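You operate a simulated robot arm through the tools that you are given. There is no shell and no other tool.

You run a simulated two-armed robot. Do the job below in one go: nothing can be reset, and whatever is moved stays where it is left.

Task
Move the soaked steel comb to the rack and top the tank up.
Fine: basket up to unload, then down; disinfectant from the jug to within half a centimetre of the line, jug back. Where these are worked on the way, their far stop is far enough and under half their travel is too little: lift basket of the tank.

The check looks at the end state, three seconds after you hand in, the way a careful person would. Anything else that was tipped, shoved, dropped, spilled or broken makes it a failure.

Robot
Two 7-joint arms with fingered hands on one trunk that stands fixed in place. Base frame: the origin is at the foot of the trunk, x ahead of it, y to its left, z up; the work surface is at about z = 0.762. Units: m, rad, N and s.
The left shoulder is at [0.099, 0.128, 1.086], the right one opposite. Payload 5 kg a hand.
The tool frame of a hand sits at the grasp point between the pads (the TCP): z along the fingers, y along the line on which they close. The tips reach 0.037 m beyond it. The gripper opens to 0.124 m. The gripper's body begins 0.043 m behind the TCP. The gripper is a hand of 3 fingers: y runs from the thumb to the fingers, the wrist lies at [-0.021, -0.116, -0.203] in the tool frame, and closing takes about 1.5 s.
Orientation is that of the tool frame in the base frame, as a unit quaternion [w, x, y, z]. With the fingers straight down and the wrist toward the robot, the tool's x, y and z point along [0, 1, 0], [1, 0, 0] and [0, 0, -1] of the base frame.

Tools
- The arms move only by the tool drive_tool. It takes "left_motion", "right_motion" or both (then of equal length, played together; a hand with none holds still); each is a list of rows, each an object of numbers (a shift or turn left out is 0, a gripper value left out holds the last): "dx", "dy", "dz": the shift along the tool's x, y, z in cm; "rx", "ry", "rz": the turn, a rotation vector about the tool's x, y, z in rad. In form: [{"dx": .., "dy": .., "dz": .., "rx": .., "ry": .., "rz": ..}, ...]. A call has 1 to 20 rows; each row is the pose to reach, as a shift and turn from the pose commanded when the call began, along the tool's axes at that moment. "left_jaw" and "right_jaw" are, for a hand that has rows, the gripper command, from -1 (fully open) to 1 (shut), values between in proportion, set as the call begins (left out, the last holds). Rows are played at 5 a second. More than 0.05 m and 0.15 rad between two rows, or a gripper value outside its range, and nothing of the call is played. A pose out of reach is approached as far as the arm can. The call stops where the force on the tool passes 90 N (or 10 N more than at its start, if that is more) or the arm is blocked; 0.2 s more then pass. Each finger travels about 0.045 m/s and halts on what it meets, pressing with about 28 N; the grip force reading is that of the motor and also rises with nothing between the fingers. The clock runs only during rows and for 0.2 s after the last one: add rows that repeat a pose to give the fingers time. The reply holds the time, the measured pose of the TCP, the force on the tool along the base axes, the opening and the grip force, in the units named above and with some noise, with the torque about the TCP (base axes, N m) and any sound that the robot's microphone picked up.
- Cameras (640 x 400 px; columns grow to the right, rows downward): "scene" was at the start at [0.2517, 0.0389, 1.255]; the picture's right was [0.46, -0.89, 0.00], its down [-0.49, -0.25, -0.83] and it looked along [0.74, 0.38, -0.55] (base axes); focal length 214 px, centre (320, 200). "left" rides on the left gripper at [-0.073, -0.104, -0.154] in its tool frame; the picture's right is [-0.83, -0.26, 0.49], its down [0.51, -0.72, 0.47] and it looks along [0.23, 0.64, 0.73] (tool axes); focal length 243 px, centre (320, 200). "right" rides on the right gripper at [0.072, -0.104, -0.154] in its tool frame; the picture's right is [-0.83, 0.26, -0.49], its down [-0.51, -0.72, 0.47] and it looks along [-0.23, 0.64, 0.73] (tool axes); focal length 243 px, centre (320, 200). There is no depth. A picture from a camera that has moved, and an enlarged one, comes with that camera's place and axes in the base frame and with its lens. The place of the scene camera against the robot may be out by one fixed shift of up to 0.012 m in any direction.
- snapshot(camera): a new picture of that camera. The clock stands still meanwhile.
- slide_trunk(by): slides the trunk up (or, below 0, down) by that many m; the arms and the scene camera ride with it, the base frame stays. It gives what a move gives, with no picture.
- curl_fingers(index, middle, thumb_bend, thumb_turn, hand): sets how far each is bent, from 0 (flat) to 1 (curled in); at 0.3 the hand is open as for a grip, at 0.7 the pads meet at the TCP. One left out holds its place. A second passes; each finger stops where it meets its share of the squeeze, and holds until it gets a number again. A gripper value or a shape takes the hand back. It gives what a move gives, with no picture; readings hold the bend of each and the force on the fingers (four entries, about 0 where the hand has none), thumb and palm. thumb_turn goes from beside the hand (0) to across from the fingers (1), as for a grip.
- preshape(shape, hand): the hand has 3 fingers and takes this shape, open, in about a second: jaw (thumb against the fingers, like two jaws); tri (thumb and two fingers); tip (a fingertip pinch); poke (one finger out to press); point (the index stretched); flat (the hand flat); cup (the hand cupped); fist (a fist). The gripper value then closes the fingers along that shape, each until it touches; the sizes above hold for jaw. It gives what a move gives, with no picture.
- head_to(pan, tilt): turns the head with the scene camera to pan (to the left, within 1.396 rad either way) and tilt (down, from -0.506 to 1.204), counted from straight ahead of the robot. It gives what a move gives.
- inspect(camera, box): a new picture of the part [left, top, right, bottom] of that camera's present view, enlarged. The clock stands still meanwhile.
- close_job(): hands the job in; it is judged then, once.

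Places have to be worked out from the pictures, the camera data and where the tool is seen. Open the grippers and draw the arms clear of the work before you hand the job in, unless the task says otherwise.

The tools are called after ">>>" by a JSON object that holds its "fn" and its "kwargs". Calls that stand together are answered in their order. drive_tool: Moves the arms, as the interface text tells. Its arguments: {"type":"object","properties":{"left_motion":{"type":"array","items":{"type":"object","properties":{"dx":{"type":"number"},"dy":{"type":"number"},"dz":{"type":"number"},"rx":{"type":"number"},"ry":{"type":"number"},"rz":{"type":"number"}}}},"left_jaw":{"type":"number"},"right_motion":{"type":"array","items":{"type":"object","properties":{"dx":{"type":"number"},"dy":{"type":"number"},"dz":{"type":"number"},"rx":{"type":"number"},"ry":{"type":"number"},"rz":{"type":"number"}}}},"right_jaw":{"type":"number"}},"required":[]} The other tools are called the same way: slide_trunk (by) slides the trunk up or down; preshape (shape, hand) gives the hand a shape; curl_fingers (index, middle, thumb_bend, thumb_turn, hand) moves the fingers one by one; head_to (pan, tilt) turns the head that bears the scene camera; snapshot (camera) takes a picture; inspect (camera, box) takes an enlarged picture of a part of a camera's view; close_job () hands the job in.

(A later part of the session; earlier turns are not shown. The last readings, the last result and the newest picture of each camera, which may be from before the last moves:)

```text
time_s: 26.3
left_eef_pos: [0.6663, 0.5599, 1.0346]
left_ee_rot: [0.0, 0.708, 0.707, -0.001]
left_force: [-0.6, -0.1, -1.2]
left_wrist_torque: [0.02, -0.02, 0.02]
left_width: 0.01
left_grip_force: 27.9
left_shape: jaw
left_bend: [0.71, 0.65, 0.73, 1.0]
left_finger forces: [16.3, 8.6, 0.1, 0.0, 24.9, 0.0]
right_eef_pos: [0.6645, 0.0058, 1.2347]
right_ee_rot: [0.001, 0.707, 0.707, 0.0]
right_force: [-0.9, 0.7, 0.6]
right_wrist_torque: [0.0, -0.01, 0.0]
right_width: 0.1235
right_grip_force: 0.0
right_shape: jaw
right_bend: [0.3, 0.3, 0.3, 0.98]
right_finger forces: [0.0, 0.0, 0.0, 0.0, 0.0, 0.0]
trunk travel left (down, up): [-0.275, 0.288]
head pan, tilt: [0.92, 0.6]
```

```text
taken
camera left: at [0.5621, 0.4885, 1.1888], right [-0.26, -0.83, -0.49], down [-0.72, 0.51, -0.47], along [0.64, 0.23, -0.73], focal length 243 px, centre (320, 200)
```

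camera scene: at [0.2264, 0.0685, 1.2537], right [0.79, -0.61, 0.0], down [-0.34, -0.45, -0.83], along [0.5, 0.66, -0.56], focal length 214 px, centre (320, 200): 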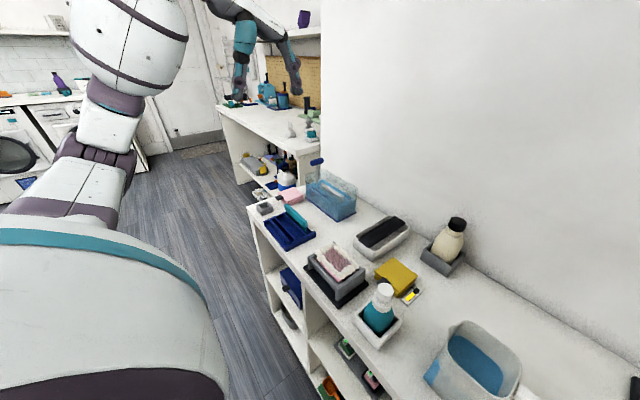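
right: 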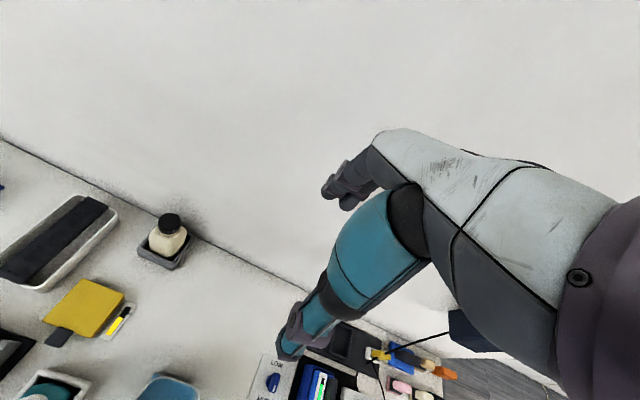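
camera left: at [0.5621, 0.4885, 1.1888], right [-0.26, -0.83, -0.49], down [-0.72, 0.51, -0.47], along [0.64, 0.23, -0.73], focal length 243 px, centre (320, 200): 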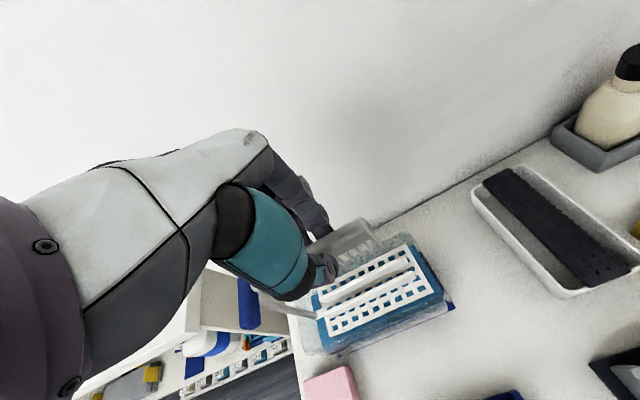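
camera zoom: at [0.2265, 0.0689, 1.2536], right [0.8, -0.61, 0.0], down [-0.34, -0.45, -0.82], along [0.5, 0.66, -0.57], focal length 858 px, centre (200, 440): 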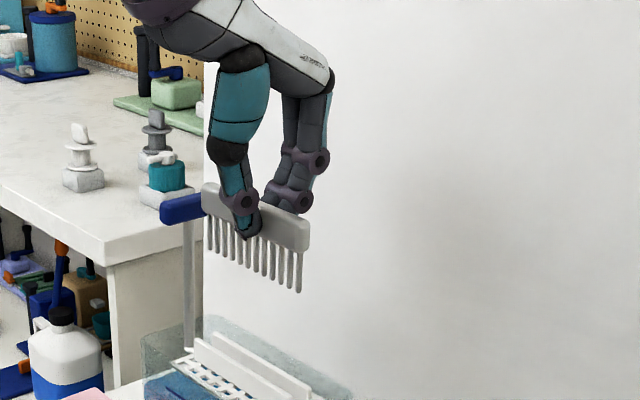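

The comb is firmly held and hangs level, and the basket stayed up. Before placing it, I'll look closely at the rack slots.

>>> {"fn": "inspect", "kwargs": {"camera": "scene", "box": [255, 195, 325, 255]}}

>>> {"fn": "drive_tool", "kwargs": {"left_motion": [{"dz": -1}, {"dy": -4, "dz": -2}, {"dy": -8, "dz": -2}, {"dy": -12, "dz": -2}, {"dy": -16, "dz": -2}, {"dy": -19.7, "dz": -2}, {"dy": -19.7, "dz": -2}]}}

>>> {"fn": "snapshot", "kwargs": {"camera": "left"}}

>>> {"fn": "inspect", "kwargs": {"camera": "scene", "box": [240, 130, 360, 250]}}

```text
6.67 times, centred on (290, 225) of scene
camera zoom: at [0.2265, 0.0689, 1.2536], right [0.8, -0.61, 0.0], down [-0.34, -0.45, -0.82], along [0.5, 0.66, -0.57], focal length 1430 px, centre (520, 33)
```

zoom: 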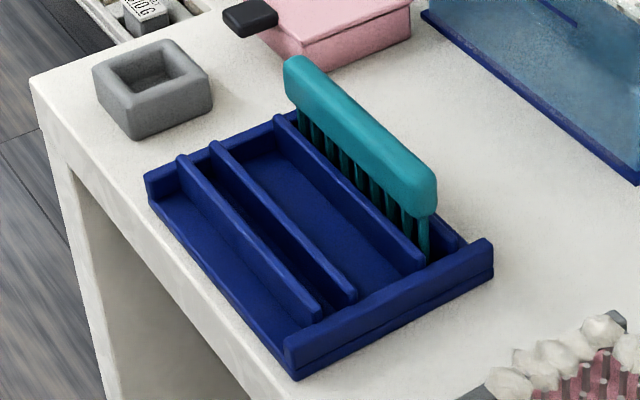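

```text
time_s: 27.9
left_eef_pos: [0.4706, 0.5586, 1.0571]
left_ee_rot: [0.0, 0.708, 0.706, 0.0]
left_force: [0.5, 0.2, -1.4]
left_wrist_torque: [0.02, -0.03, -0.01]
left_width: 0.01
left_grip_force: 27.8
left_shape: jaw
left_bend: [0.71, 0.65, 0.73, 1.0]
left_finger forces: [16.3, 8.5, 0.1, 0.0, 24.8, 0.0]
right_eef_pos: [0.6645, 0.0061, 1.2345]
right_ee_rot: [0.0, 0.707, 0.707, 0.0]
right_force: [-0.3, -0.6, 0.5]
right_wrist_torque: [0.02, 0.02, 0.01]
right_width: 0.1237
right_grip_force: 0.0
right_shape: jaw
right_bend: [0.3, 0.3, 0.3, 0.98]
right_finger forces: [0.0, 0.0, 0.0, 0.0, 0.0, 0.0]
trunk travel left (down, up): [-0.275, 0.288]
head pan, tilt: [0.92, 0.6]
```

```text
taken
camera left: at [0.365, 0.4873, 1.2106], right [-0.26, -0.83, -0.49], down [-0.72, 0.51, -0.47], along [0.64, 0.23, -0.73], focal length 243 px, centre (320, 200)
```

left: 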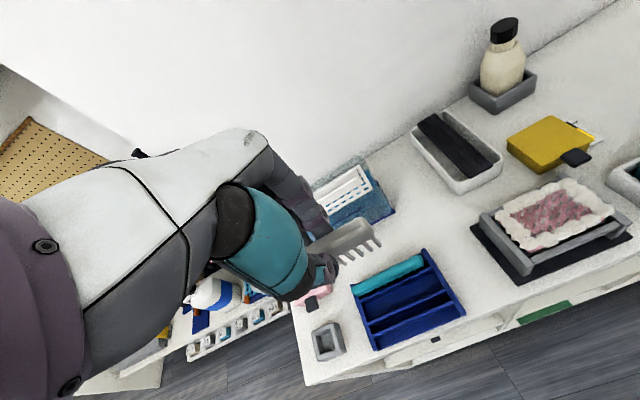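

```text
3.33 times, centred on (300, 190) of scene
camera zoom: at [0.2266, 0.0685, 1.2536], right [0.8, -0.61, 0.0], down [-0.34, -0.45, -0.82], along [0.5, 0.66, -0.57], focal length 715 px, centre (387, 233)
```

zoom: 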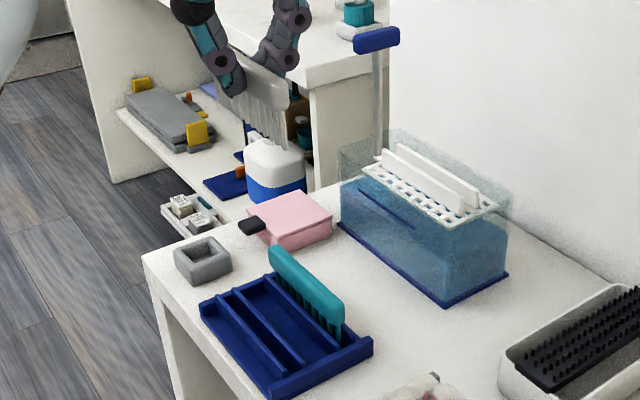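

The rack has two narrow slots, each a pair of rails: the back one holds the teal comb and the front pair is empty for the steel comb. I'll zoom with the wrist camera to pin the empty slot.

>>> {"fn": "inspect", "kwargs": {"camera": "left", "box": [330, 235, 480, 355]}}

>>> {"fn": "inspect", "kwargs": {"camera": "left", "box": [280, 180, 400, 300]}}

>>> {"fn": "inspect", "kwargs": {"camera": "scene", "box": [260, 130, 330, 190]}}

```text
3.33 times, centred on (405, 295) of left
camera zoom: at [0.365, 0.4873, 1.2106], right [-0.26, -0.83, -0.49], down [-0.72, 0.51, -0.47], along [0.64, 0.23, -0.73], focal length 809 px, centre (37, -117)
```

zoom: 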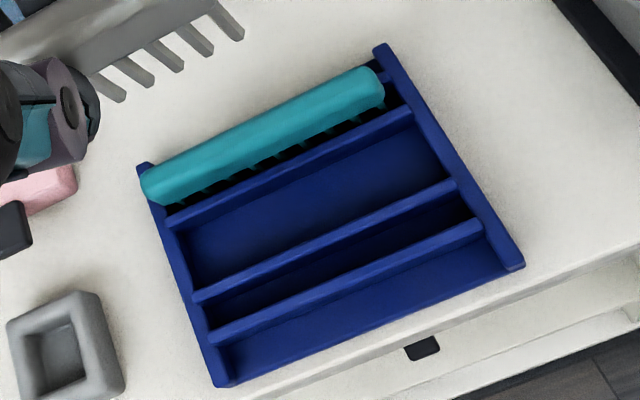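

```text
3.33 times, centred on (340, 240) of left
camera zoom: at [0.365, 0.4873, 1.2106], right [-0.26, -0.83, -0.49], down [-0.72, 0.51, -0.47], along [0.64, 0.23, -0.73], focal length 809 px, centre (253, 67)
```

zoom: 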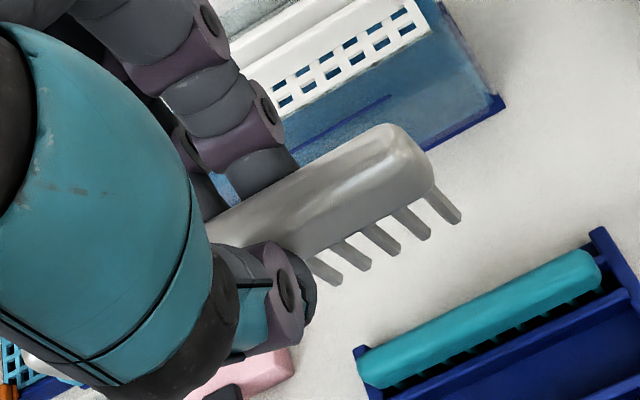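

```text
6.67 times, centred on (295, 160) of scene
camera zoom: at [0.2266, 0.0685, 1.2536], right [0.8, -0.61, 0.0], down [-0.34, -0.45, -0.82], along [0.5, 0.66, -0.57], focal length 1430 px, centre (487, 467)
```

zoom: 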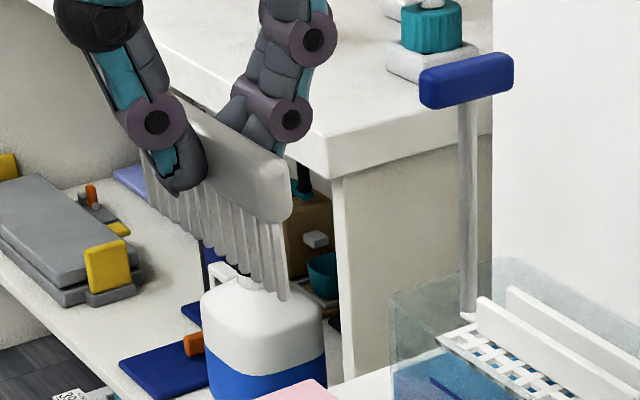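

The empty slot lies at x≈0.442, y 0.484–0.614 with rail tops at z≈0.795; the teal comb, same size, is centred at y≈0.549. I'll move the comb above that slot, teeth still clear, and check.

>>> {"fn": "drive_tool", "kwargs": {"left_motion": [{"dx": -1.1, "dy": -1.4, "dz": 2.5}, {"dx": -2.15, "dy": -2.65, "dz": 5}, {"dx": -2.15, "dy": -2.65, "dz": 8}, {"dx": -2.15, "dy": -2.65, "dz": 10.7}, {"dx": -2.15, "dy": -2.65, "dz": 10.7}]}}

>>> {"fn": "inspect", "kwargs": {"camera": "left", "box": [280, 170, 460, 310]}}

>>> {"fn": "inspect", "kwargs": {"camera": "scene", "box": [240, 170, 340, 260]}}

```text
time_s: 29.1
left_eef_pos: [0.4449, 0.5371, 0.9502]
left_ee_rot: [0.0, 0.708, 0.706, 0.0]
left_force: [0.0, -0.2, -0.9]
left_wrist_torque: [0.02, 0.01, 0.0]
left_width: 0.0101
left_grip_force: 28.2
left_shape: jaw
left_bend: [0.71, 0.65, 0.73, 1.0]
left_finger forces: [16.1, 8.5, 0.0, 0.1, 24.6, 0.0]
right_eef_pos: [0.6637, 0.0054, 1.236]
right_ee_rot: [0.001, 0.707, 0.707, 0.0]
right_force: [-0.2, 0.1, 0.7]
right_wrist_torque: [-0.04, 0.01, -0.02]
right_width: 0.1234
right_grip_force: 0.0
right_shape: jaw
right_bend: [0.3, 0.3, 0.3, 0.98]
right_finger forces: [0.1, 0.0, 0.0, 0.0, 0.0, 0.1]
trunk travel left (down, up): [-0.275, 0.288]
head pan, tilt: [0.92, 0.6]
```

```text
2.86 times, centred on (370, 240) of left
camera zoom: at [0.3392, 0.4662, 1.1044], right [-0.26, -0.83, -0.49], down [-0.72, 0.51, -0.47], along [0.64, 0.23, -0.73], focal length 693 px, centre (177, 86)
```

zoom: 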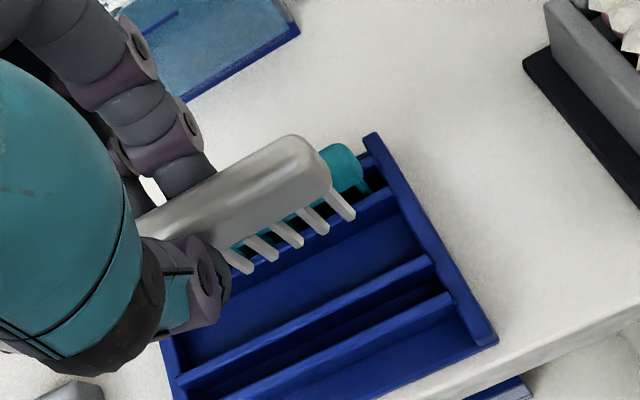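

```text
4.44 times, centred on (290, 215) of scene
camera zoom: at [0.2265, 0.0684, 1.2536], right [0.8, -0.61, 0.0], down [-0.34, -0.45, -0.83], along [0.5, 0.66, -0.56], focal length 953 px, centre (453, 133)
```

zoom: 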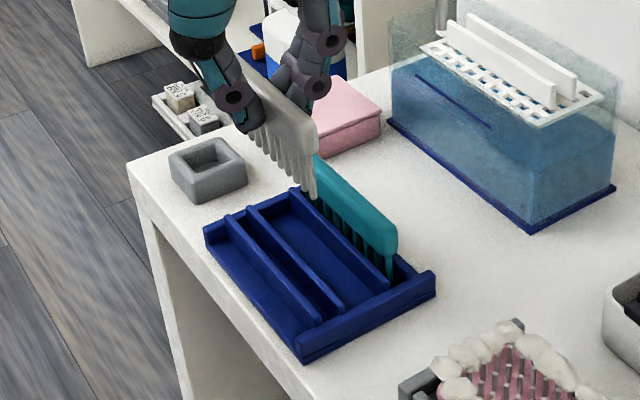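

The comb's right end projects to TCP−0.049, so its centre is ≈0.550, matching the slot. I'll descend until the teeth are just above the rails and recheck x.

>>> {"fn": "drive_tool", "kwargs": {"left_motion": [{"dy": -0.2, "dz": 2}, {"dy": -0.2, "dz": 4}, {"dy": -0.2, "dz": 6}, {"dy": -0.2, "dz": 6}]}}

>>> {"fn": "inspect", "kwargs": {"camera": "left", "box": [290, 160, 410, 260]}}

>>> {"fn": "inspect", "kwargs": {"camera": "scene", "box": [255, 190, 325, 250]}}

```text
time_s: 30.1
left_eef_pos: [0.4404, 0.5379, 0.89]
left_ee_rot: [0.0, 0.708, 0.707, 0.0]
left_force: [-0.8, -0.1, -0.9]
left_wrist_torque: [-0.03, -0.01, 0.0]
left_width: 0.0101
left_grip_force: 28.1
left_shape: jaw
left_bend: [0.71, 0.65, 0.73, 1.0]
left_finger forces: [16.1, 8.5, 0.0, 0.1, 24.6, 0.1]
right_eef_pos: [0.6643, 0.0063, 1.2367]
right_ee_rot: [0.0, 0.708, 0.706, 0.001]
right_force: [-0.1, 0.5, 1.6]
right_wrist_torque: [0.01, -0.01, 0.02]
right_width: 0.1236
right_grip_force: 0.0
right_shape: jaw
right_bend: [0.3, 0.3, 0.3, 0.98]
right_finger forces: [0.0, 0.0, 0.0, 0.0, 0.1, 0.1]
trunk travel left (down, up): [-0.275, 0.288]
head pan, tilt: [0.92, 0.6]
```

```text
4.00 times, centred on (350, 210) of left
camera zoom: at [0.3359, 0.4663, 1.0445], right [-0.26, -0.83, -0.49], down [-0.72, 0.51, -0.47], along [0.64, 0.23, -0.73], focal length 970 px, centre (200, 160)
```

zoom: 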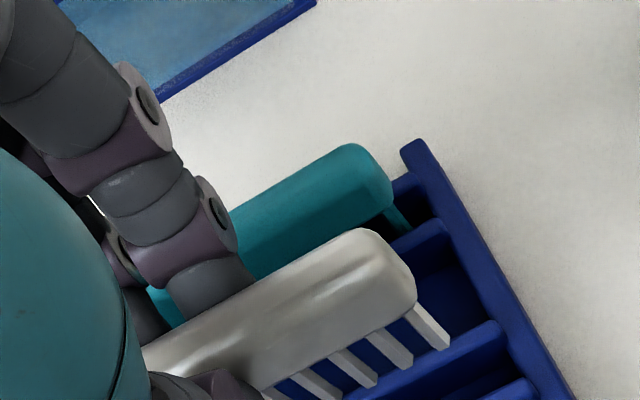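

```text
6.67 times, centred on (290, 220) of scene
camera zoom: at [0.2265, 0.0685, 1.2536], right [0.8, -0.61, 0.0], down [-0.34, -0.45, -0.83], along [0.5, 0.66, -0.56], focal length 1430 px, centre (520, 67)
```

zoom: 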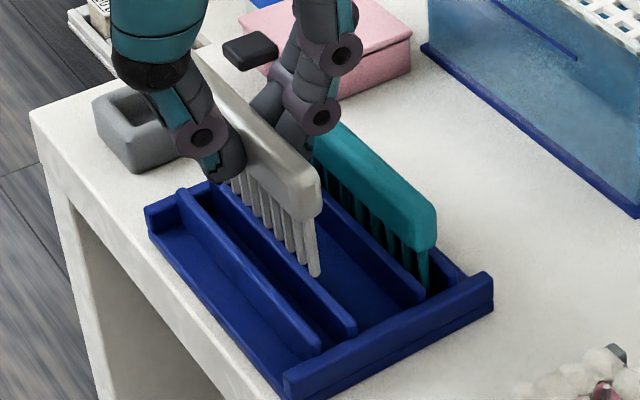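

Triangulating the last tooth tip gives (0.438, 0.495, 0.823); the slot centre is x≈0.441, so I shift 3 mm forward and lower the teeth into the slot.

>>> {"fn": "drive_tool", "kwargs": {"left_motion": [{"dy": 0.3, "dz": 0}, {"dy": 0.3, "dz": 0.8}, {"dy": 0.3, "dz": 1.6}, {"dy": 0.3, "dz": 2.4}, {"dy": 0.3, "dz": 3.2}, {"dy": 0.3, "dz": 3.2}]}}

>>> {"fn": "inspect", "kwargs": {"camera": "left", "box": [290, 160, 410, 260]}}

>>> {"fn": "inspect", "kwargs": {"camera": "scene", "box": [255, 190, 325, 250]}}

```text
time_s: 31.5
left_eef_pos: [0.4439, 0.5386, 0.858]
left_ee_rot: [0.0, 0.708, 0.707, -0.001]
left_force: [0.6, -0.1, -0.9]
left_wrist_torque: [0.03, -0.01, 0.02]
left_width: 0.0104
left_grip_force: 28.2
left_shape: jaw
left_bend: [0.71, 0.65, 0.73, 1.0]
left_finger forces: [16.1, 8.4, 0.1, 0.1, 24.6, 0.0]
right_eef_pos: [0.6644, 0.0085, 1.2361]
right_ee_rot: [0.0, 0.707, 0.707, 0.0]
right_force: [0.7, 0.1, -0.4]
right_wrist_torque: [-0.05, -0.01, 0.0]
right_width: 0.1235
right_grip_force: 0.0
right_shape: jaw
right_bend: [0.3, 0.3, 0.3, 0.98]
right_finger forces: [0.0, 0.0, 0.0, 0.1, 0.1, 0.0]
trunk travel left (down, up): [-0.275, 0.288]
head pan, tilt: [0.92, 0.6]
```

```text
4.00 times, centred on (350, 210) of left
camera zoom: at [0.3392, 0.4668, 1.0111], right [-0.26, -0.83, -0.49], down [-0.72, 0.51, -0.47], along [0.64, 0.23, -0.73], focal length 970 px, centre (200, 160)
```

zoom: 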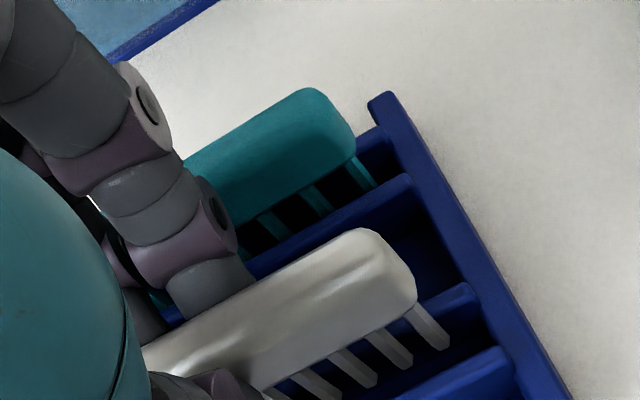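

```text
6.67 times, centred on (290, 220) of scene
camera zoom: at [0.2264, 0.0685, 1.2536], right [0.8, -0.61, 0.0], down [-0.34, -0.45, -0.83], along [0.5, 0.66, -0.56], focal length 1430 px, centre (520, 67)
```

zoom: 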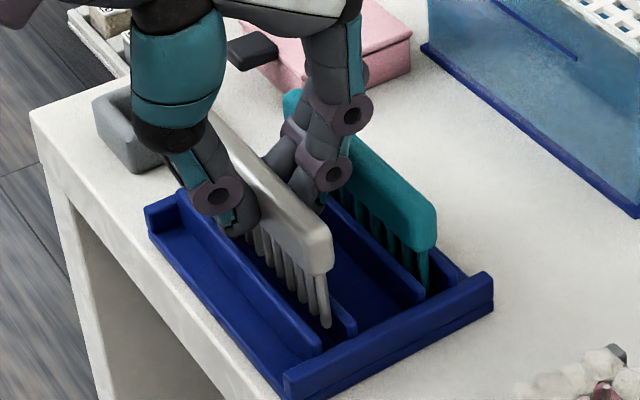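

The teeth are centred between the two rails. Lowering the rest slowly, watching for contact.

>>> {"fn": "drive_tool", "kwargs": {"left_motion": [{"dz": 0.4}, {"dz": 0.8}, {"dz": 1.2}, {"dz": 1.5}, {"dz": 1.7}, {"dz": 1.7}]}}

>>> {"fn": "inspect", "kwargs": {"camera": "left", "box": [290, 160, 410, 260]}}

>>> {"fn": "inspect", "kwargs": {"camera": "scene", "box": [255, 190, 325, 250]}}

```text
time_s: 32.9
left_eef_pos: [0.4435, 0.5365, 0.8417]
left_ee_rot: [0.001, 0.707, 0.707, 0.002]
left_force: [-0.6, 5.3, 22.3]
left_wrist_torque: [0.13, -0.06, 0.05]
left_width: 0.0112
left_grip_force: 27.9
left_shape: jaw
left_bend: [0.72, 0.65, 0.73, 1.0]
left_finger forces: [19.9, 11.3, 0.1, 0.0, 30.1, 0.0]
right_eef_pos: [0.6634, 0.0048, 1.2361]
right_ee_rot: [0.0, 0.707, 0.707, 0.001]
right_force: [0.8, 1.6, 0.4]
right_wrist_torque: [0.02, -0.02, 0.01]
right_width: 0.1235
right_grip_force: 0.1
right_shape: jaw
right_bend: [0.3, 0.3, 0.3, 0.98]
right_finger forces: [0.0, 0.1, 0.0, 0.0, 0.1, 0.0]
trunk travel left (down, up): [-0.275, 0.288]
head pan, tilt: [0.92, 0.6]
```

```text
4.00 times, centred on (350, 210) of left
camera zoom: at [0.3383, 0.4653, 0.9954], right [-0.26, -0.83, -0.5], down [-0.72, 0.51, -0.47], along [0.64, 0.23, -0.73], focal length 970 px, centre (200, 160)
```

zoom: 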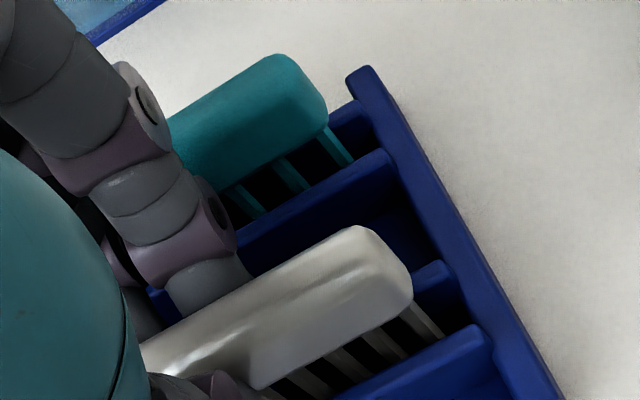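

```text
6.67 times, centred on (290, 220) of scene
camera zoom: at [0.2251, 0.0674, 1.2541], right [0.8, -0.61, 0.0], down [-0.34, -0.45, -0.83], along [0.5, 0.66, -0.56], focal length 1430 px, centre (520, 67)
```

zoom: 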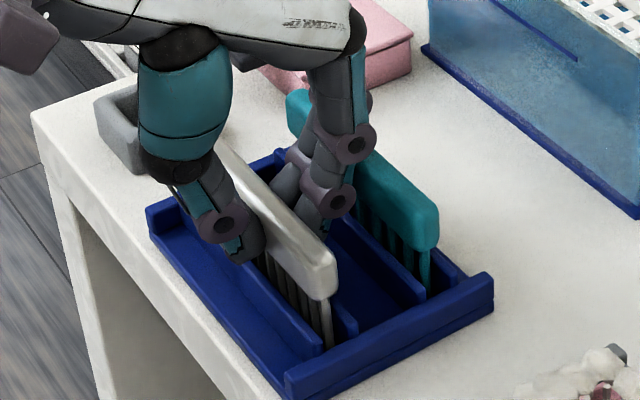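

The teeth are seated (22 N upward contact). I'll relieve 2 mm and open just slightly so the fingers don't reach the teal comb.

>>> {"fn": "drive_tool", "kwargs": {"left_motion": [{"dz": -0.2}, {"dz": -0.3}, {"dz": -0.3}]}}

>>> {"fn": "drive_tool", "kwargs": {"left_motion": [{}, {}, {}, {}], "left_jaw": 0.55}}

>>> {"fn": "inspect", "kwargs": {"camera": "left", "box": [290, 160, 410, 260]}}

>>> {"fn": "inspect", "kwargs": {"camera": "scene", "box": [255, 190, 325, 250]}}

```text
time_s: 33.7
left_eef_pos: [0.444, 0.5376, 0.8422]
left_ee_rot: [0.0, 0.708, 0.706, 0.0]
left_force: [-0.2, -0.3, 4.8]
left_wrist_torque: [0.03, 0.0, 0.01]
left_width: 0.0109
left_grip_force: 27.9
left_shape: jaw
left_bend: [0.72, 0.65, 0.73, 1.0]
left_finger forces: [18.2, 10.2, 0.1, 0.1, 28.2, 0.0]
right_eef_pos: [0.664, 0.0066, 1.236]
right_ee_rot: [0.0, 0.707, 0.707, 0.0]
right_force: [-0.2, 0.8, 0.2]
right_wrist_torque: [-0.03, 0.0, 0.0]
right_width: 0.1235
right_grip_force: 0.1
right_shape: jaw
right_bend: [0.3, 0.3, 0.3, 0.98]
right_finger forces: [0.0, 0.1, 0.0, 0.0, 0.0, 0.0]
trunk travel left (down, up): [-0.275, 0.288]
head pan, tilt: [0.92, 0.6]
```

```text
time_s: 34.7
left_eef_pos: [0.4442, 0.5384, 0.8439]
left_ee_rot: [0.0, 0.708, 0.706, 0.0]
left_force: [0.2, -0.9, -0.3]
left_wrist_torque: [0.0, 0.02, 0.01]
left_width: 0.0275
left_grip_force: 0.1
left_shape: jaw
left_bend: [0.73, 0.58, 0.74, 1.0]
left_finger forces: [0.0, 0.0, 0.0, 0.1, 0.0, 0.0]
right_eef_pos: [0.6642, 0.007, 1.2367]
right_ee_rot: [0.0, 0.707, 0.707, 0.0]
right_force: [0.2, 0.1, -0.8]
right_wrist_torque: [0.01, -0.03, 0.0]
right_width: 0.1234
right_grip_force: 0.0
right_shape: jaw
right_bend: [0.3, 0.3, 0.3, 0.98]
right_finger forces: [0.0, 0.0, 0.0, 0.1, 0.1, 0.0]
trunk travel left (down, up): [-0.275, 0.288]
head pan, tilt: [0.92, 0.6]
```

```text
4.00 times, centred on (350, 210) of left
camera zoom: at [0.3392, 0.466, 0.9969], right [-0.26, -0.83, -0.49], down [-0.72, 0.51, -0.47], along [0.64, 0.23, -0.73], focal length 970 px, centre (200, 160)
```

zoom: 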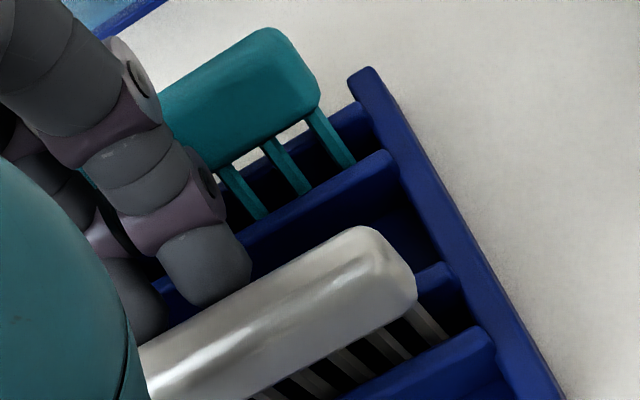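

```text
6.67 times, centred on (290, 220) of scene
camera zoom: at [0.2263, 0.0685, 1.2536], right [0.8, -0.61, 0.0], down [-0.34, -0.45, -0.83], along [0.5, 0.66, -0.56], focal length 1430 px, centre (520, 67)
```

zoom: 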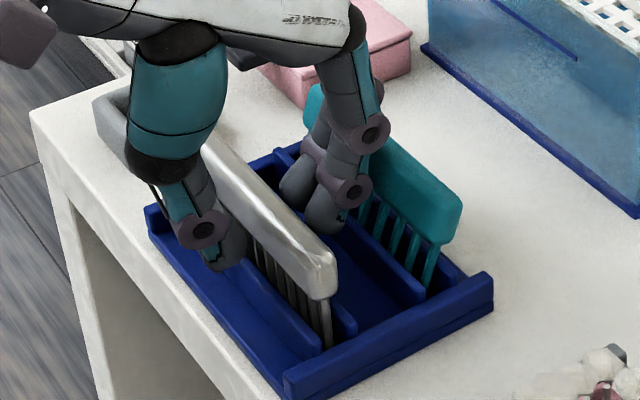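

The finger knuckles pushed against the teal comb, which leans back a bit. I'll narrow the opening a little so the fingers leave it, then look before rising.

>>> {"fn": "drive_tool", "kwargs": {"left_motion": [{}, {}, {}], "left_jaw": 0.72}}

>>> {"fn": "inspect", "kwargs": {"camera": "scene", "box": [255, 190, 325, 250]}}

>>> {"fn": "inspect", "kwargs": {"camera": "left", "box": [290, 160, 410, 260]}}

```text
time_s: 35.5
left_eef_pos: [0.4448, 0.5382, 0.8429]
left_ee_rot: [0.001, 0.708, 0.706, -0.001]
left_force: [0.5, 0.1, -0.3]
left_wrist_torque: [0.0, 0.02, 0.0]
left_width: 0.0175
left_grip_force: 0.1
left_shape: jaw
left_bend: [0.72, 0.62, 0.74, 1.0]
left_finger forces: [0.0, 0.0, 0.0, 0.0, 0.0, 0.1]
right_eef_pos: [0.6647, 0.0067, 1.236]
right_ee_rot: [0.0, 0.707, 0.707, 0.0]
right_force: [0.3, 0.3, 0.2]
right_wrist_torque: [0.0, -0.01, -0.02]
right_width: 0.1237
right_grip_force: 0.0
right_shape: jaw
right_bend: [0.3, 0.3, 0.3, 0.98]
right_finger forces: [0.0, 0.0, 0.1, 0.1, 0.0, 0.0]
trunk travel left (down, up): [-0.275, 0.288]
head pan, tilt: [0.92, 0.6]
```

```text
6.67 times, centred on (290, 220) of scene
camera zoom: at [0.2263, 0.0685, 1.2536], right [0.8, -0.61, 0.0], down [-0.34, -0.45, -0.83], along [0.5, 0.66, -0.56], focal length 1430 px, centre (520, 67)
```

zoom: 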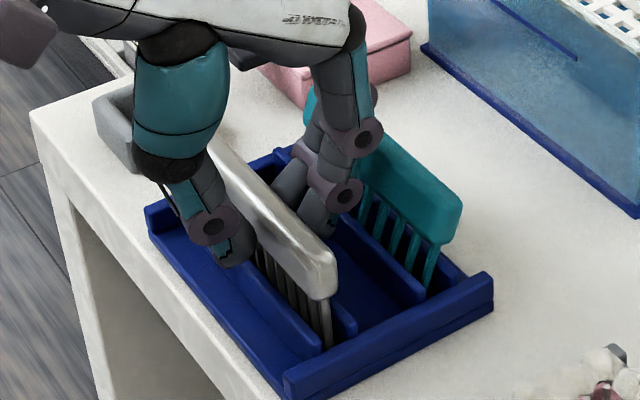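

```text
4.00 times, centred on (350, 210) of left
camera zoom: at [0.3392, 0.466, 0.9969], right [-0.26, -0.83, -0.49], down [-0.72, 0.51, -0.47], along [0.64, 0.23, -0.73], focal length 970 px, centre (200, 160)
```

zoom: 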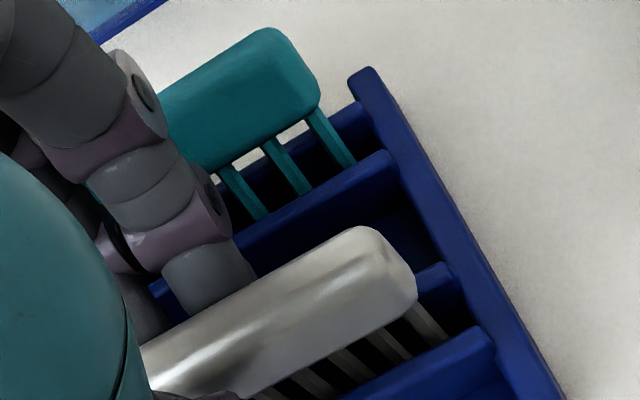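

The steel comb stands free and upright. The teal one stays leaning against its back rail, so I'll rise straight out and then restore it.

>>> {"fn": "drive_tool", "kwargs": {"left_motion": [{"dz": -0.7}, {"dz": -1.5}, {"dz": -2.5}, {"dz": -4}, {"dz": -6}, {"dz": -8}, {"dz": -10}, {"dz": -12}, {"dz": -12}]}}

>>> {"fn": "inspect", "kwargs": {"camera": "scene", "box": [255, 190, 325, 250]}}

>>> {"fn": "inspect", "kwargs": {"camera": "left", "box": [310, 190, 460, 310]}}

```text
time_s: 37.5
left_eef_pos: [0.4444, 0.5372, 0.9651]
left_ee_rot: [0.0, 0.707, 0.707, 0.0]
left_force: [-0.3, -0.7, -1.1]
left_wrist_torque: [-0.01, -0.03, -0.05]
left_width: 0.0178
left_grip_force: 0.0
left_shape: jaw
left_bend: [0.72, 0.62, 0.74, 1.0]
left_finger forces: [0.1, 0.0, 0.0, 0.0, 0.0, 0.0]
right_eef_pos: [0.6643, 0.0069, 1.2358]
right_ee_rot: [0.0, 0.707, 0.707, 0.0]
right_force: [0.1, 0.6, -0.3]
right_wrist_torque: [-0.01, -0.01, 0.0]
right_width: 0.1237
right_grip_force: 0.0
right_shape: jaw
right_bend: [0.3, 0.3, 0.3, 0.98]
right_finger forces: [0.0, 0.0, 0.0, 0.1, 0.0, 0.1]
trunk travel left (down, up): [-0.275, 0.288]
head pan, tilt: [0.92, 0.6]
```

```text
6.67 times, centred on (290, 220) of scene
camera zoom: at [0.2263, 0.0687, 1.2536], right [0.8, -0.61, 0.0], down [-0.34, -0.45, -0.83], along [0.5, 0.66, -0.56], focal length 1430 px, centre (520, 67)
```

zoom: 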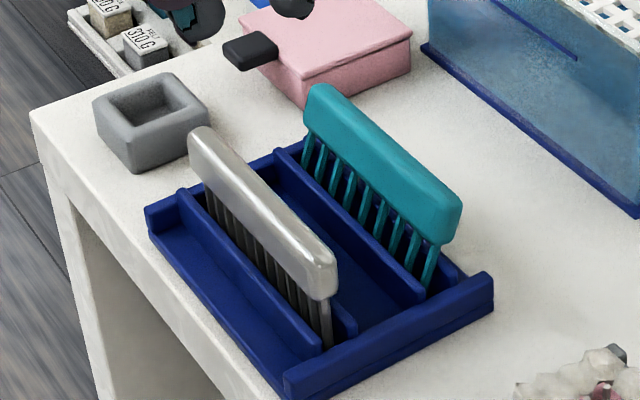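

```text
3.33 times, centred on (385, 250) of left
camera zoom: at [0.3388, 0.4658, 1.1186], right [-0.26, -0.83, -0.49], down [-0.72, 0.51, -0.47], along [0.64, 0.23, -0.73], focal length 809 px, centre (103, 33)
```

zoom: 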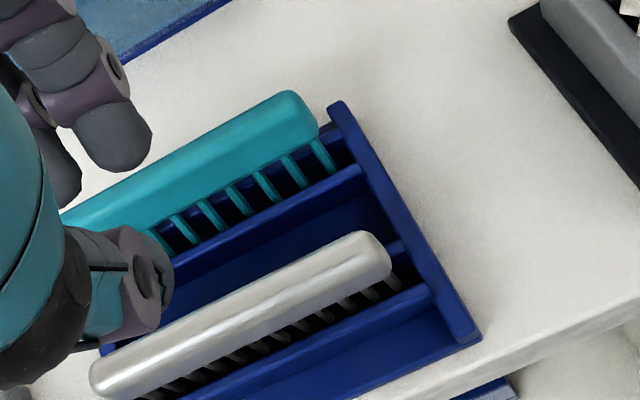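

The steel comb stands well in its slot. To set the teal comb upright again, I'll straddle its spine with a narrow opening, approaching from directly above.

>>> {"fn": "drive_tool", "kwargs": {"left_motion": [{"dy": 2}, {"dy": 4}, {"dy": 5.95}, {"dy": 5.95, "dz": 3}, {"dy": 5.95, "dz": 6}, {"dy": 5.95, "dz": 6}], "left_jaw": 0.45}}

>>> {"fn": "inspect", "kwargs": {"camera": "scene", "box": [250, 170, 340, 245]}}

>>> {"fn": "inspect", "kwargs": {"camera": "left", "box": [270, 180, 420, 300]}}

```text
time_s: 38.9
left_eef_pos: [0.5023, 0.5368, 0.9048]
left_ee_rot: [0.0, 0.708, 0.706, 0.0]
left_force: [0.4, 0.5, -0.2]
left_wrist_torque: [-0.02, 0.0, -0.03]
left_width: 0.0334
left_grip_force: 0.0
left_shape: jaw
left_bend: [0.73, 0.55, 0.74, 1.0]
left_finger forces: [0.0, 0.0, 0.0, 0.1, 0.0, 0.0]
right_eef_pos: [0.6647, 0.0074, 1.2357]
right_ee_rot: [0.0, 0.707, 0.707, 0.001]
right_force: [0.0, 0.2, -0.7]
right_wrist_torque: [0.02, -0.01, 0.01]
right_width: 0.1236
right_grip_force: 0.0
right_shape: jaw
right_bend: [0.3, 0.3, 0.3, 0.98]
right_finger forces: [0.0, 0.1, 0.1, 0.0, 0.0, 0.0]
trunk travel left (down, up): [-0.275, 0.288]
head pan, tilt: [0.92, 0.6]
```

```text
5.33 times, centred on (295, 208) of scene
camera zoom: at [0.2262, 0.0683, 1.2537], right [0.8, -0.61, 0.0], down [-0.34, -0.45, -0.83], along [0.5, 0.66, -0.56], focal length 1144 px, centre (453, 160)
```

zoom: 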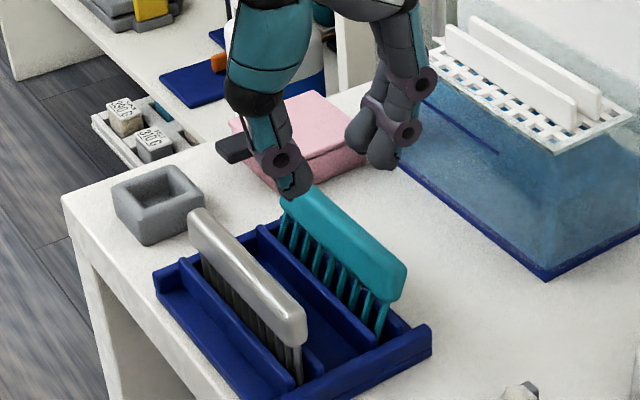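

```text
3.33 times, centred on (345, 240) of left
camera zoom: at [0.3984, 0.4651, 1.0592], right [-0.26, -0.83, -0.49], down [-0.72, 0.51, -0.47], along [0.64, 0.23, -0.73], focal length 809 px, centre (237, 67)
```

zoom: 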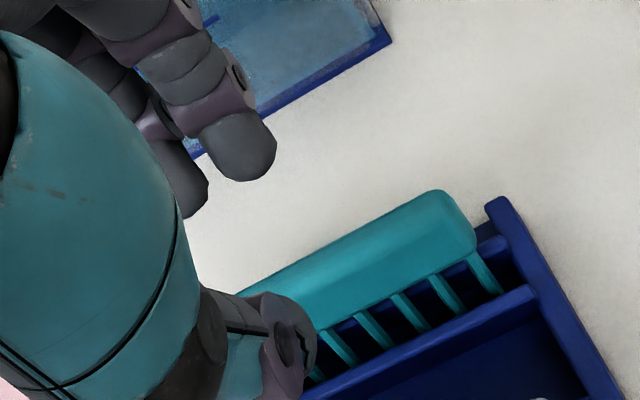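

The spine centre reads x≈0.503, right under the TCP. Lowering to straddle it.

>>> {"fn": "drive_tool", "kwargs": {"left_motion": [{"dy": 0.1, "dz": 1.5}, {"dy": 0.1, "dz": 3}, {"dy": 0.1, "dz": 4.2}, {"dy": 0.1, "dz": 5.3}, {"dy": 0.1, "dz": 5.3}]}}

>>> {"fn": "inspect", "kwargs": {"camera": "scene", "box": [250, 180, 330, 250]}}

>>> {"fn": "inspect", "kwargs": {"camera": "left", "box": [270, 160, 420, 280]}}

```text
time_s: 40.1
left_eef_pos: [0.5035, 0.5375, 0.8514]
left_ee_rot: [-0.001, 0.708, 0.707, 0.0]
left_force: [0.0, 0.3, -0.2]
left_wrist_torque: [0.03, 0.0, 0.02]
left_width: 0.0339
left_grip_force: 0.0
left_shape: jaw
left_bend: [0.73, 0.55, 0.74, 1.0]
left_finger forces: [0.1, 0.1, 0.0, 0.1, 0.1, 0.1]
right_eef_pos: [0.6633, 0.0064, 1.2349]
right_ee_rot: [-0.001, 0.707, 0.707, 0.0]
right_force: [0.2, -1.0, 0.1]
right_wrist_torque: [0.0, 0.04, 0.0]
right_width: 0.1236
right_grip_force: 0.0
right_shape: jaw
right_bend: [0.3, 0.3, 0.3, 0.98]
right_finger forces: [0.0, 0.0, 0.0, 0.0, 0.1, 0.0]
trunk travel left (down, up): [-0.275, 0.288]
head pan, tilt: [0.92, 0.6]
```

```text
5.71 times, centred on (290, 215) of scene
camera zoom: at [0.2263, 0.0684, 1.2537], right [0.8, -0.61, 0.0], down [-0.34, -0.45, -0.83], along [0.5, 0.66, -0.56], focal length 1226 px, centre (491, 114)
```

zoom: 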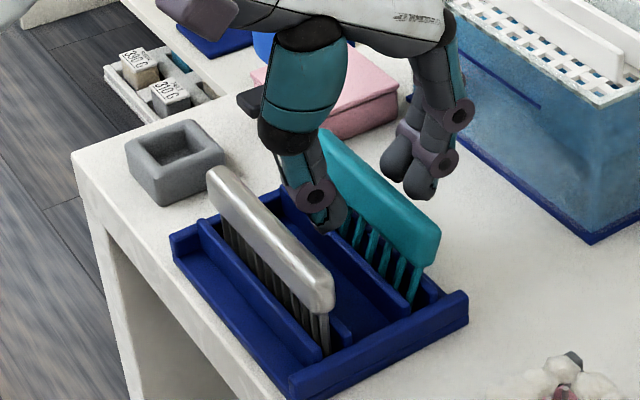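

```text
3.33 times, centred on (345, 220) of left
camera zoom: at [0.3989, 0.4663, 1.0066], right [-0.26, -0.83, -0.49], down [-0.72, 0.51, -0.47], along [0.64, 0.23, -0.73], focal length 809 px, centre (237, 133)
```

zoom: 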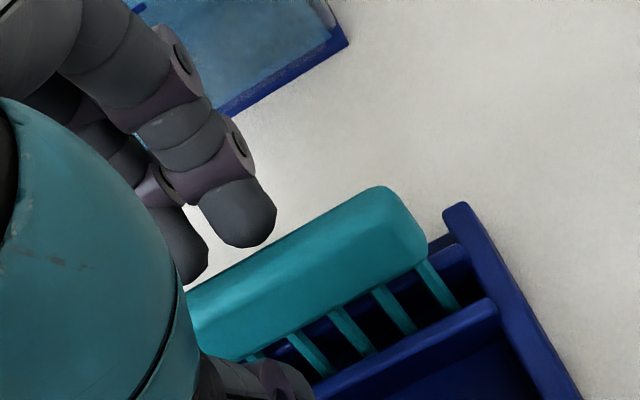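

The fingers straddle the teal spine with clearance on both sides. I'll narrow the opening to cage it and ease it back toward −x.

>>> {"fn": "drive_tool", "kwargs": {"left_motion": [{}, {}, {"dy": -0.3}, {"dy": -0.6}, {"dy": -0.8}, {"dy": -0.8}], "left_jaw": 0.68}}

>>> {"fn": "inspect", "kwargs": {"camera": "scene", "box": [250, 180, 330, 250]}}

>>> {"fn": "inspect", "kwargs": {"camera": "left", "box": [270, 160, 420, 280]}}

```text
time_s: 41.5
left_eef_pos: [0.4968, 0.5364, 0.8513]
left_ee_rot: [0.001, 0.708, 0.706, 0.0]
left_force: [0.0, 0.2, 0.0]
left_wrist_torque: [-0.02, -0.02, 0.01]
left_width: 0.02
left_grip_force: 0.1
left_shape: jaw
left_bend: [0.73, 0.61, 0.74, 1.0]
left_finger forces: [0.0, 0.1, 0.0, 0.1, 0.0, 0.1]
right_eef_pos: [0.6653, 0.0063, 1.2359]
right_ee_rot: [0.001, 0.707, 0.707, 0.0]
right_force: [-0.2, -0.4, 0.0]
right_wrist_torque: [0.01, -0.05, 0.01]
right_width: 0.1237
right_grip_force: 0.0
right_shape: jaw
right_bend: [0.3, 0.3, 0.3, 0.98]
right_finger forces: [0.0, 0.0, 0.0, 0.0, 0.0, 0.0]
trunk travel left (down, up): [-0.275, 0.288]
head pan, tilt: [0.92, 0.6]
```

```text
5.71 times, centred on (290, 215) of scene
camera zoom: at [0.2263, 0.0685, 1.2537], right [0.8, -0.61, 0.0], down [-0.34, -0.45, -0.83], along [0.5, 0.66, -0.56], focal length 1226 px, centre (491, 114)
```

zoom: 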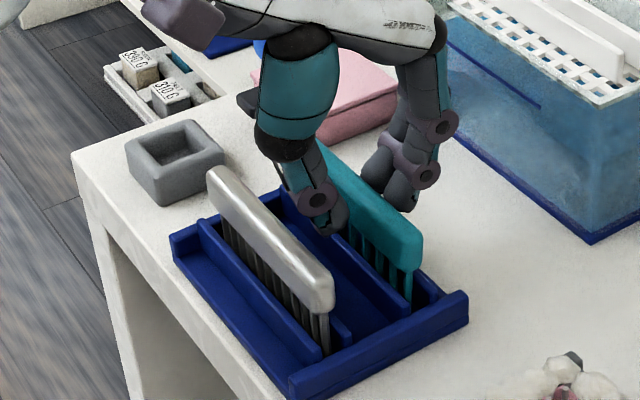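

```text
3.33 times, centred on (345, 220) of left
camera zoom: at [0.3925, 0.4654, 1.0052], right [-0.26, -0.83, -0.49], down [-0.72, 0.51, -0.47], along [0.64, 0.23, -0.73], focal length 809 px, centre (237, 133)
```

zoom: 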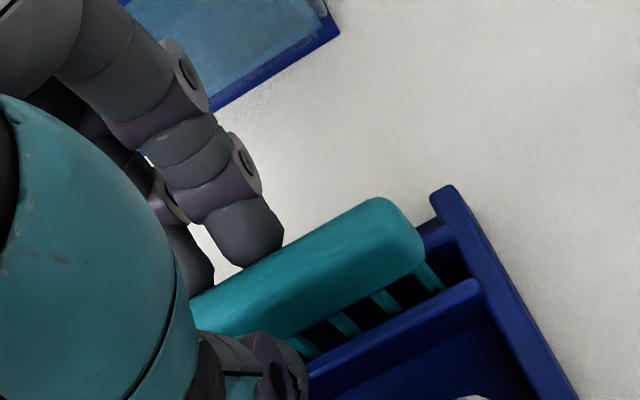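

The teal comb is nearly upright again (about 2 mm short of its original place). I'll ease 2 mm more and close softly to square it up.

>>> {"fn": "drive_tool", "kwargs": {"left_motion": [{"dy": -0.2}, {"dy": -0.25}, {"dy": -0.25}]}}

>>> {"fn": "drive_tool", "kwargs": {"left_motion": [{}, {}, {}], "left_jaw": 0.82}}

>>> {"fn": "inspect", "kwargs": {"camera": "scene", "box": [250, 180, 330, 250]}}

>>> {"fn": "inspect", "kwargs": {"camera": "left", "box": [270, 160, 420, 280]}}

```text
time_s: 42.3
left_eef_pos: [0.4953, 0.537, 0.8506]
left_ee_rot: [0.0, 0.708, 0.706, 0.0]
left_force: [-0.4, -0.3, 0.3]
left_wrist_torque: [0.0, -0.01, -0.01]
left_width: 0.02
left_grip_force: 0.0
left_shape: jaw
left_bend: [0.73, 0.61, 0.74, 1.0]
left_finger forces: [0.0, 0.0, 0.1, 0.0, 0.0, 0.1]
right_eef_pos: [0.664, 0.0073, 1.2347]
right_ee_rot: [-0.001, 0.707, 0.707, 0.0]
right_force: [0.3, 0.6, 0.6]
right_wrist_torque: [0.01, 0.0, 0.02]
right_width: 0.1234
right_grip_force: 0.0
right_shape: jaw
right_bend: [0.3, 0.3, 0.3, 0.98]
right_finger forces: [0.0, 0.0, 0.0, 0.0, 0.1, 0.0]
trunk travel left (down, up): [-0.275, 0.288]
head pan, tilt: [0.92, 0.6]
```

```text
time_s: 43.1
left_eef_pos: [0.4953, 0.5384, 0.8505]
left_ee_rot: [0.0, 0.708, 0.706, 0.001]
left_force: [0.5, 0.2, 0.8]
left_wrist_torque: [-0.01, -0.01, 0.02]
left_width: 0.0118
left_grip_force: 0.1
left_shape: jaw
left_bend: [0.72, 0.64, 0.73, 1.0]
left_finger forces: [0.7, 0.6, 0.0, 0.0, 1.0, 0.0]
right_eef_pos: [0.6635, 0.0065, 1.2363]
right_ee_rot: [0.0, 0.707, 0.707, 0.0]
right_force: [0.1, -0.3, -0.3]
right_wrist_torque: [0.0, -0.01, 0.0]
right_width: 0.1236
right_grip_force: 0.1
right_shape: jaw
right_bend: [0.3, 0.3, 0.3, 0.98]
right_finger forces: [0.1, 0.0, 0.0, 0.0, 0.0, 0.0]
trunk travel left (down, up): [-0.275, 0.288]
head pan, tilt: [0.92, 0.6]
```

```text
5.71 times, centred on (290, 215) of scene
camera zoom: at [0.2263, 0.0685, 1.2537], right [0.8, -0.61, 0.0], down [-0.34, -0.45, -0.83], along [0.5, 0.66, -0.56], focal length 1226 px, centre (491, 114)
```

zoom: 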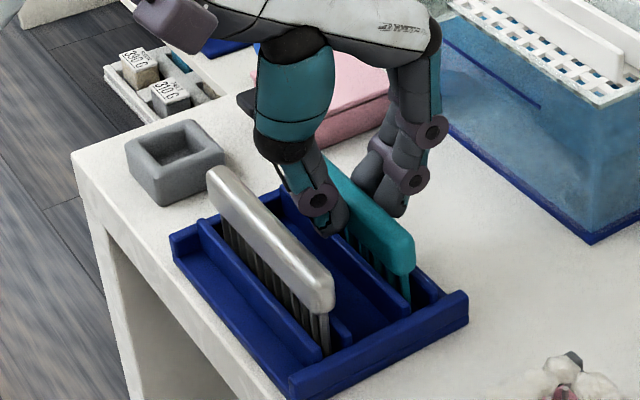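

```text
3.33 times, centred on (345, 220) of left
camera zoom: at [0.3897, 0.466, 1.0043], right [-0.26, -0.83, -0.49], down [-0.72, 0.51, -0.47], along [0.64, 0.23, -0.73], focal length 809 px, centre (237, 133)
```

zoom: 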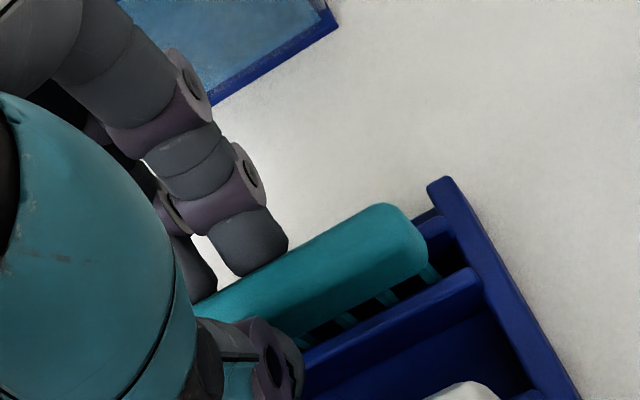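

The spine is now ~4 mm forward of upright (compared with the original view and the steel comb). I'll nudge +4 mm while lightly held and check.

>>> {"fn": "drive_tool", "kwargs": {"left_motion": [{"dy": 0.2}, {"dy": 0.4}, {"dy": 0.4}]}}

>>> {"fn": "inspect", "kwargs": {"camera": "scene", "box": [250, 180, 330, 250]}}

```text
time_s: 43.9
left_eef_pos: [0.4968, 0.5382, 0.8514]
left_ee_rot: [0.0, 0.708, 0.706, 0.0]
left_force: [0.7, -0.5, 1.4]
left_wrist_torque: [-0.02, -0.01, 0.01]
left_width: 0.0114
left_grip_force: 0.1
left_shape: jaw
left_bend: [0.72, 0.64, 0.73, 1.0]
left_finger forces: [0.5, 0.6, 0.0, 0.1, 1.0, 0.0]
right_eef_pos: [0.6642, 0.0057, 1.2364]
right_ee_rot: [0.0, 0.707, 0.707, 0.0]
right_force: [0.8, -0.1, 0.3]
right_wrist_torque: [-0.01, -0.03, 0.0]
right_width: 0.1235
right_grip_force: 0.2
right_shape: jaw
right_bend: [0.3, 0.3, 0.3, 0.98]
right_finger forces: [0.1, 0.1, 0.0, 0.0, 0.0, 0.1]
trunk travel left (down, up): [-0.275, 0.288]
head pan, tilt: [0.92, 0.6]
```

```text
5.71 times, centred on (290, 215) of scene
camera zoom: at [0.2262, 0.0684, 1.2537], right [0.8, -0.61, 0.0], down [-0.34, -0.45, -0.83], along [0.5, 0.66, -0.56], focal length 1226 px, centre (491, 114)
```

zoom: 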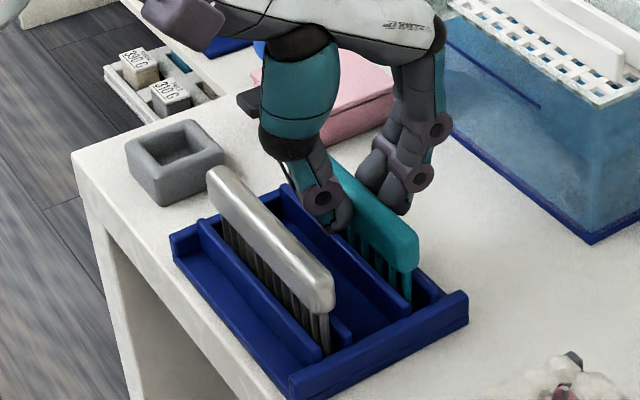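

The teal comb is back at its original upright place (edge at 419 px vs 420). I'll open a few millimetres and rise straight up.

>>> {"fn": "drive_tool", "kwargs": {"left_motion": [{}, {}, {}], "left_jaw": 0.72}}

>>> {"fn": "drive_tool", "kwargs": {"left_motion": [{"dz": -0.5}, {"dz": -1.2}, {"dz": -2}, {"dz": -3}, {"dz": -5}, {"dz": -8}, {"dz": -11}, {"dz": -14}, {"dz": -14}]}}

>>> {"fn": "inspect", "kwargs": {"camera": "scene", "box": [250, 180, 330, 250]}}

```text
time_s: 44.7
left_eef_pos: [0.4981, 0.5386, 0.8498]
left_ee_rot: [0.0, 0.708, 0.706, 0.0]
left_force: [0.1, -1.5, 0.3]
left_wrist_torque: [-0.02, -0.01, 0.03]
left_width: 0.0171
left_grip_force: 0.1
left_shape: jaw
left_bend: [0.72, 0.62, 0.73, 1.0]
left_finger forces: [0.0, 0.0, 0.0, 0.1, 0.0, 0.0]
right_eef_pos: [0.664, 0.0061, 1.2348]
right_ee_rot: [0.0, 0.707, 0.707, 0.001]
right_force: [0.6, -1.1, 0.4]
right_wrist_torque: [0.02, 0.01, 0.05]
right_width: 0.1239
right_grip_force: 0.0
right_shape: jaw
right_bend: [0.3, 0.3, 0.3, 0.98]
right_finger forces: [0.1, 0.0, 0.0, 0.0, 0.1, 0.0]
trunk travel left (down, up): [-0.275, 0.288]
head pan, tilt: [0.92, 0.6]
```

```text
time_s: 46.7
left_eef_pos: [0.4983, 0.5387, 0.9905]
left_ee_rot: [0.0, 0.708, 0.707, 0.0]
left_force: [0.1, 0.2, 0.7]
left_wrist_torque: [0.0, -0.02, 0.0]
left_width: 0.0171
left_grip_force: 0.0
left_shape: jaw
left_bend: [0.72, 0.62, 0.73, 1.0]
left_finger forces: [0.0, 0.0, 0.1, 0.1, 0.1, 0.0]
right_eef_pos: [0.6637, 0.0059, 1.2357]
right_ee_rot: [0.0, 0.707, 0.707, 0.001]
right_force: [0.8, 0.1, -0.2]
right_wrist_torque: [-0.02, 0.02, 0.04]
right_width: 0.1235
right_grip_force: 0.0
right_shape: jaw
right_bend: [0.3, 0.3, 0.3, 0.98]
right_finger forces: [0.0, 0.1, 0.0, 0.0, 0.1, 0.0]
trunk travel left (down, up): [-0.275, 0.288]
head pan, tilt: [0.92, 0.6]
```

```text
5.71 times, centred on (290, 215) of scene
camera zoom: at [0.2264, 0.0688, 1.2536], right [0.8, -0.61, 0.0], down [-0.34, -0.45, -0.82], along [0.5, 0.66, -0.57], focal length 1226 px, centre (491, 114)
```

zoom: 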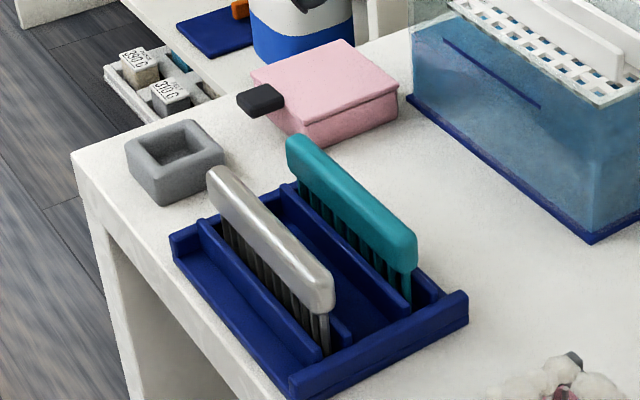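

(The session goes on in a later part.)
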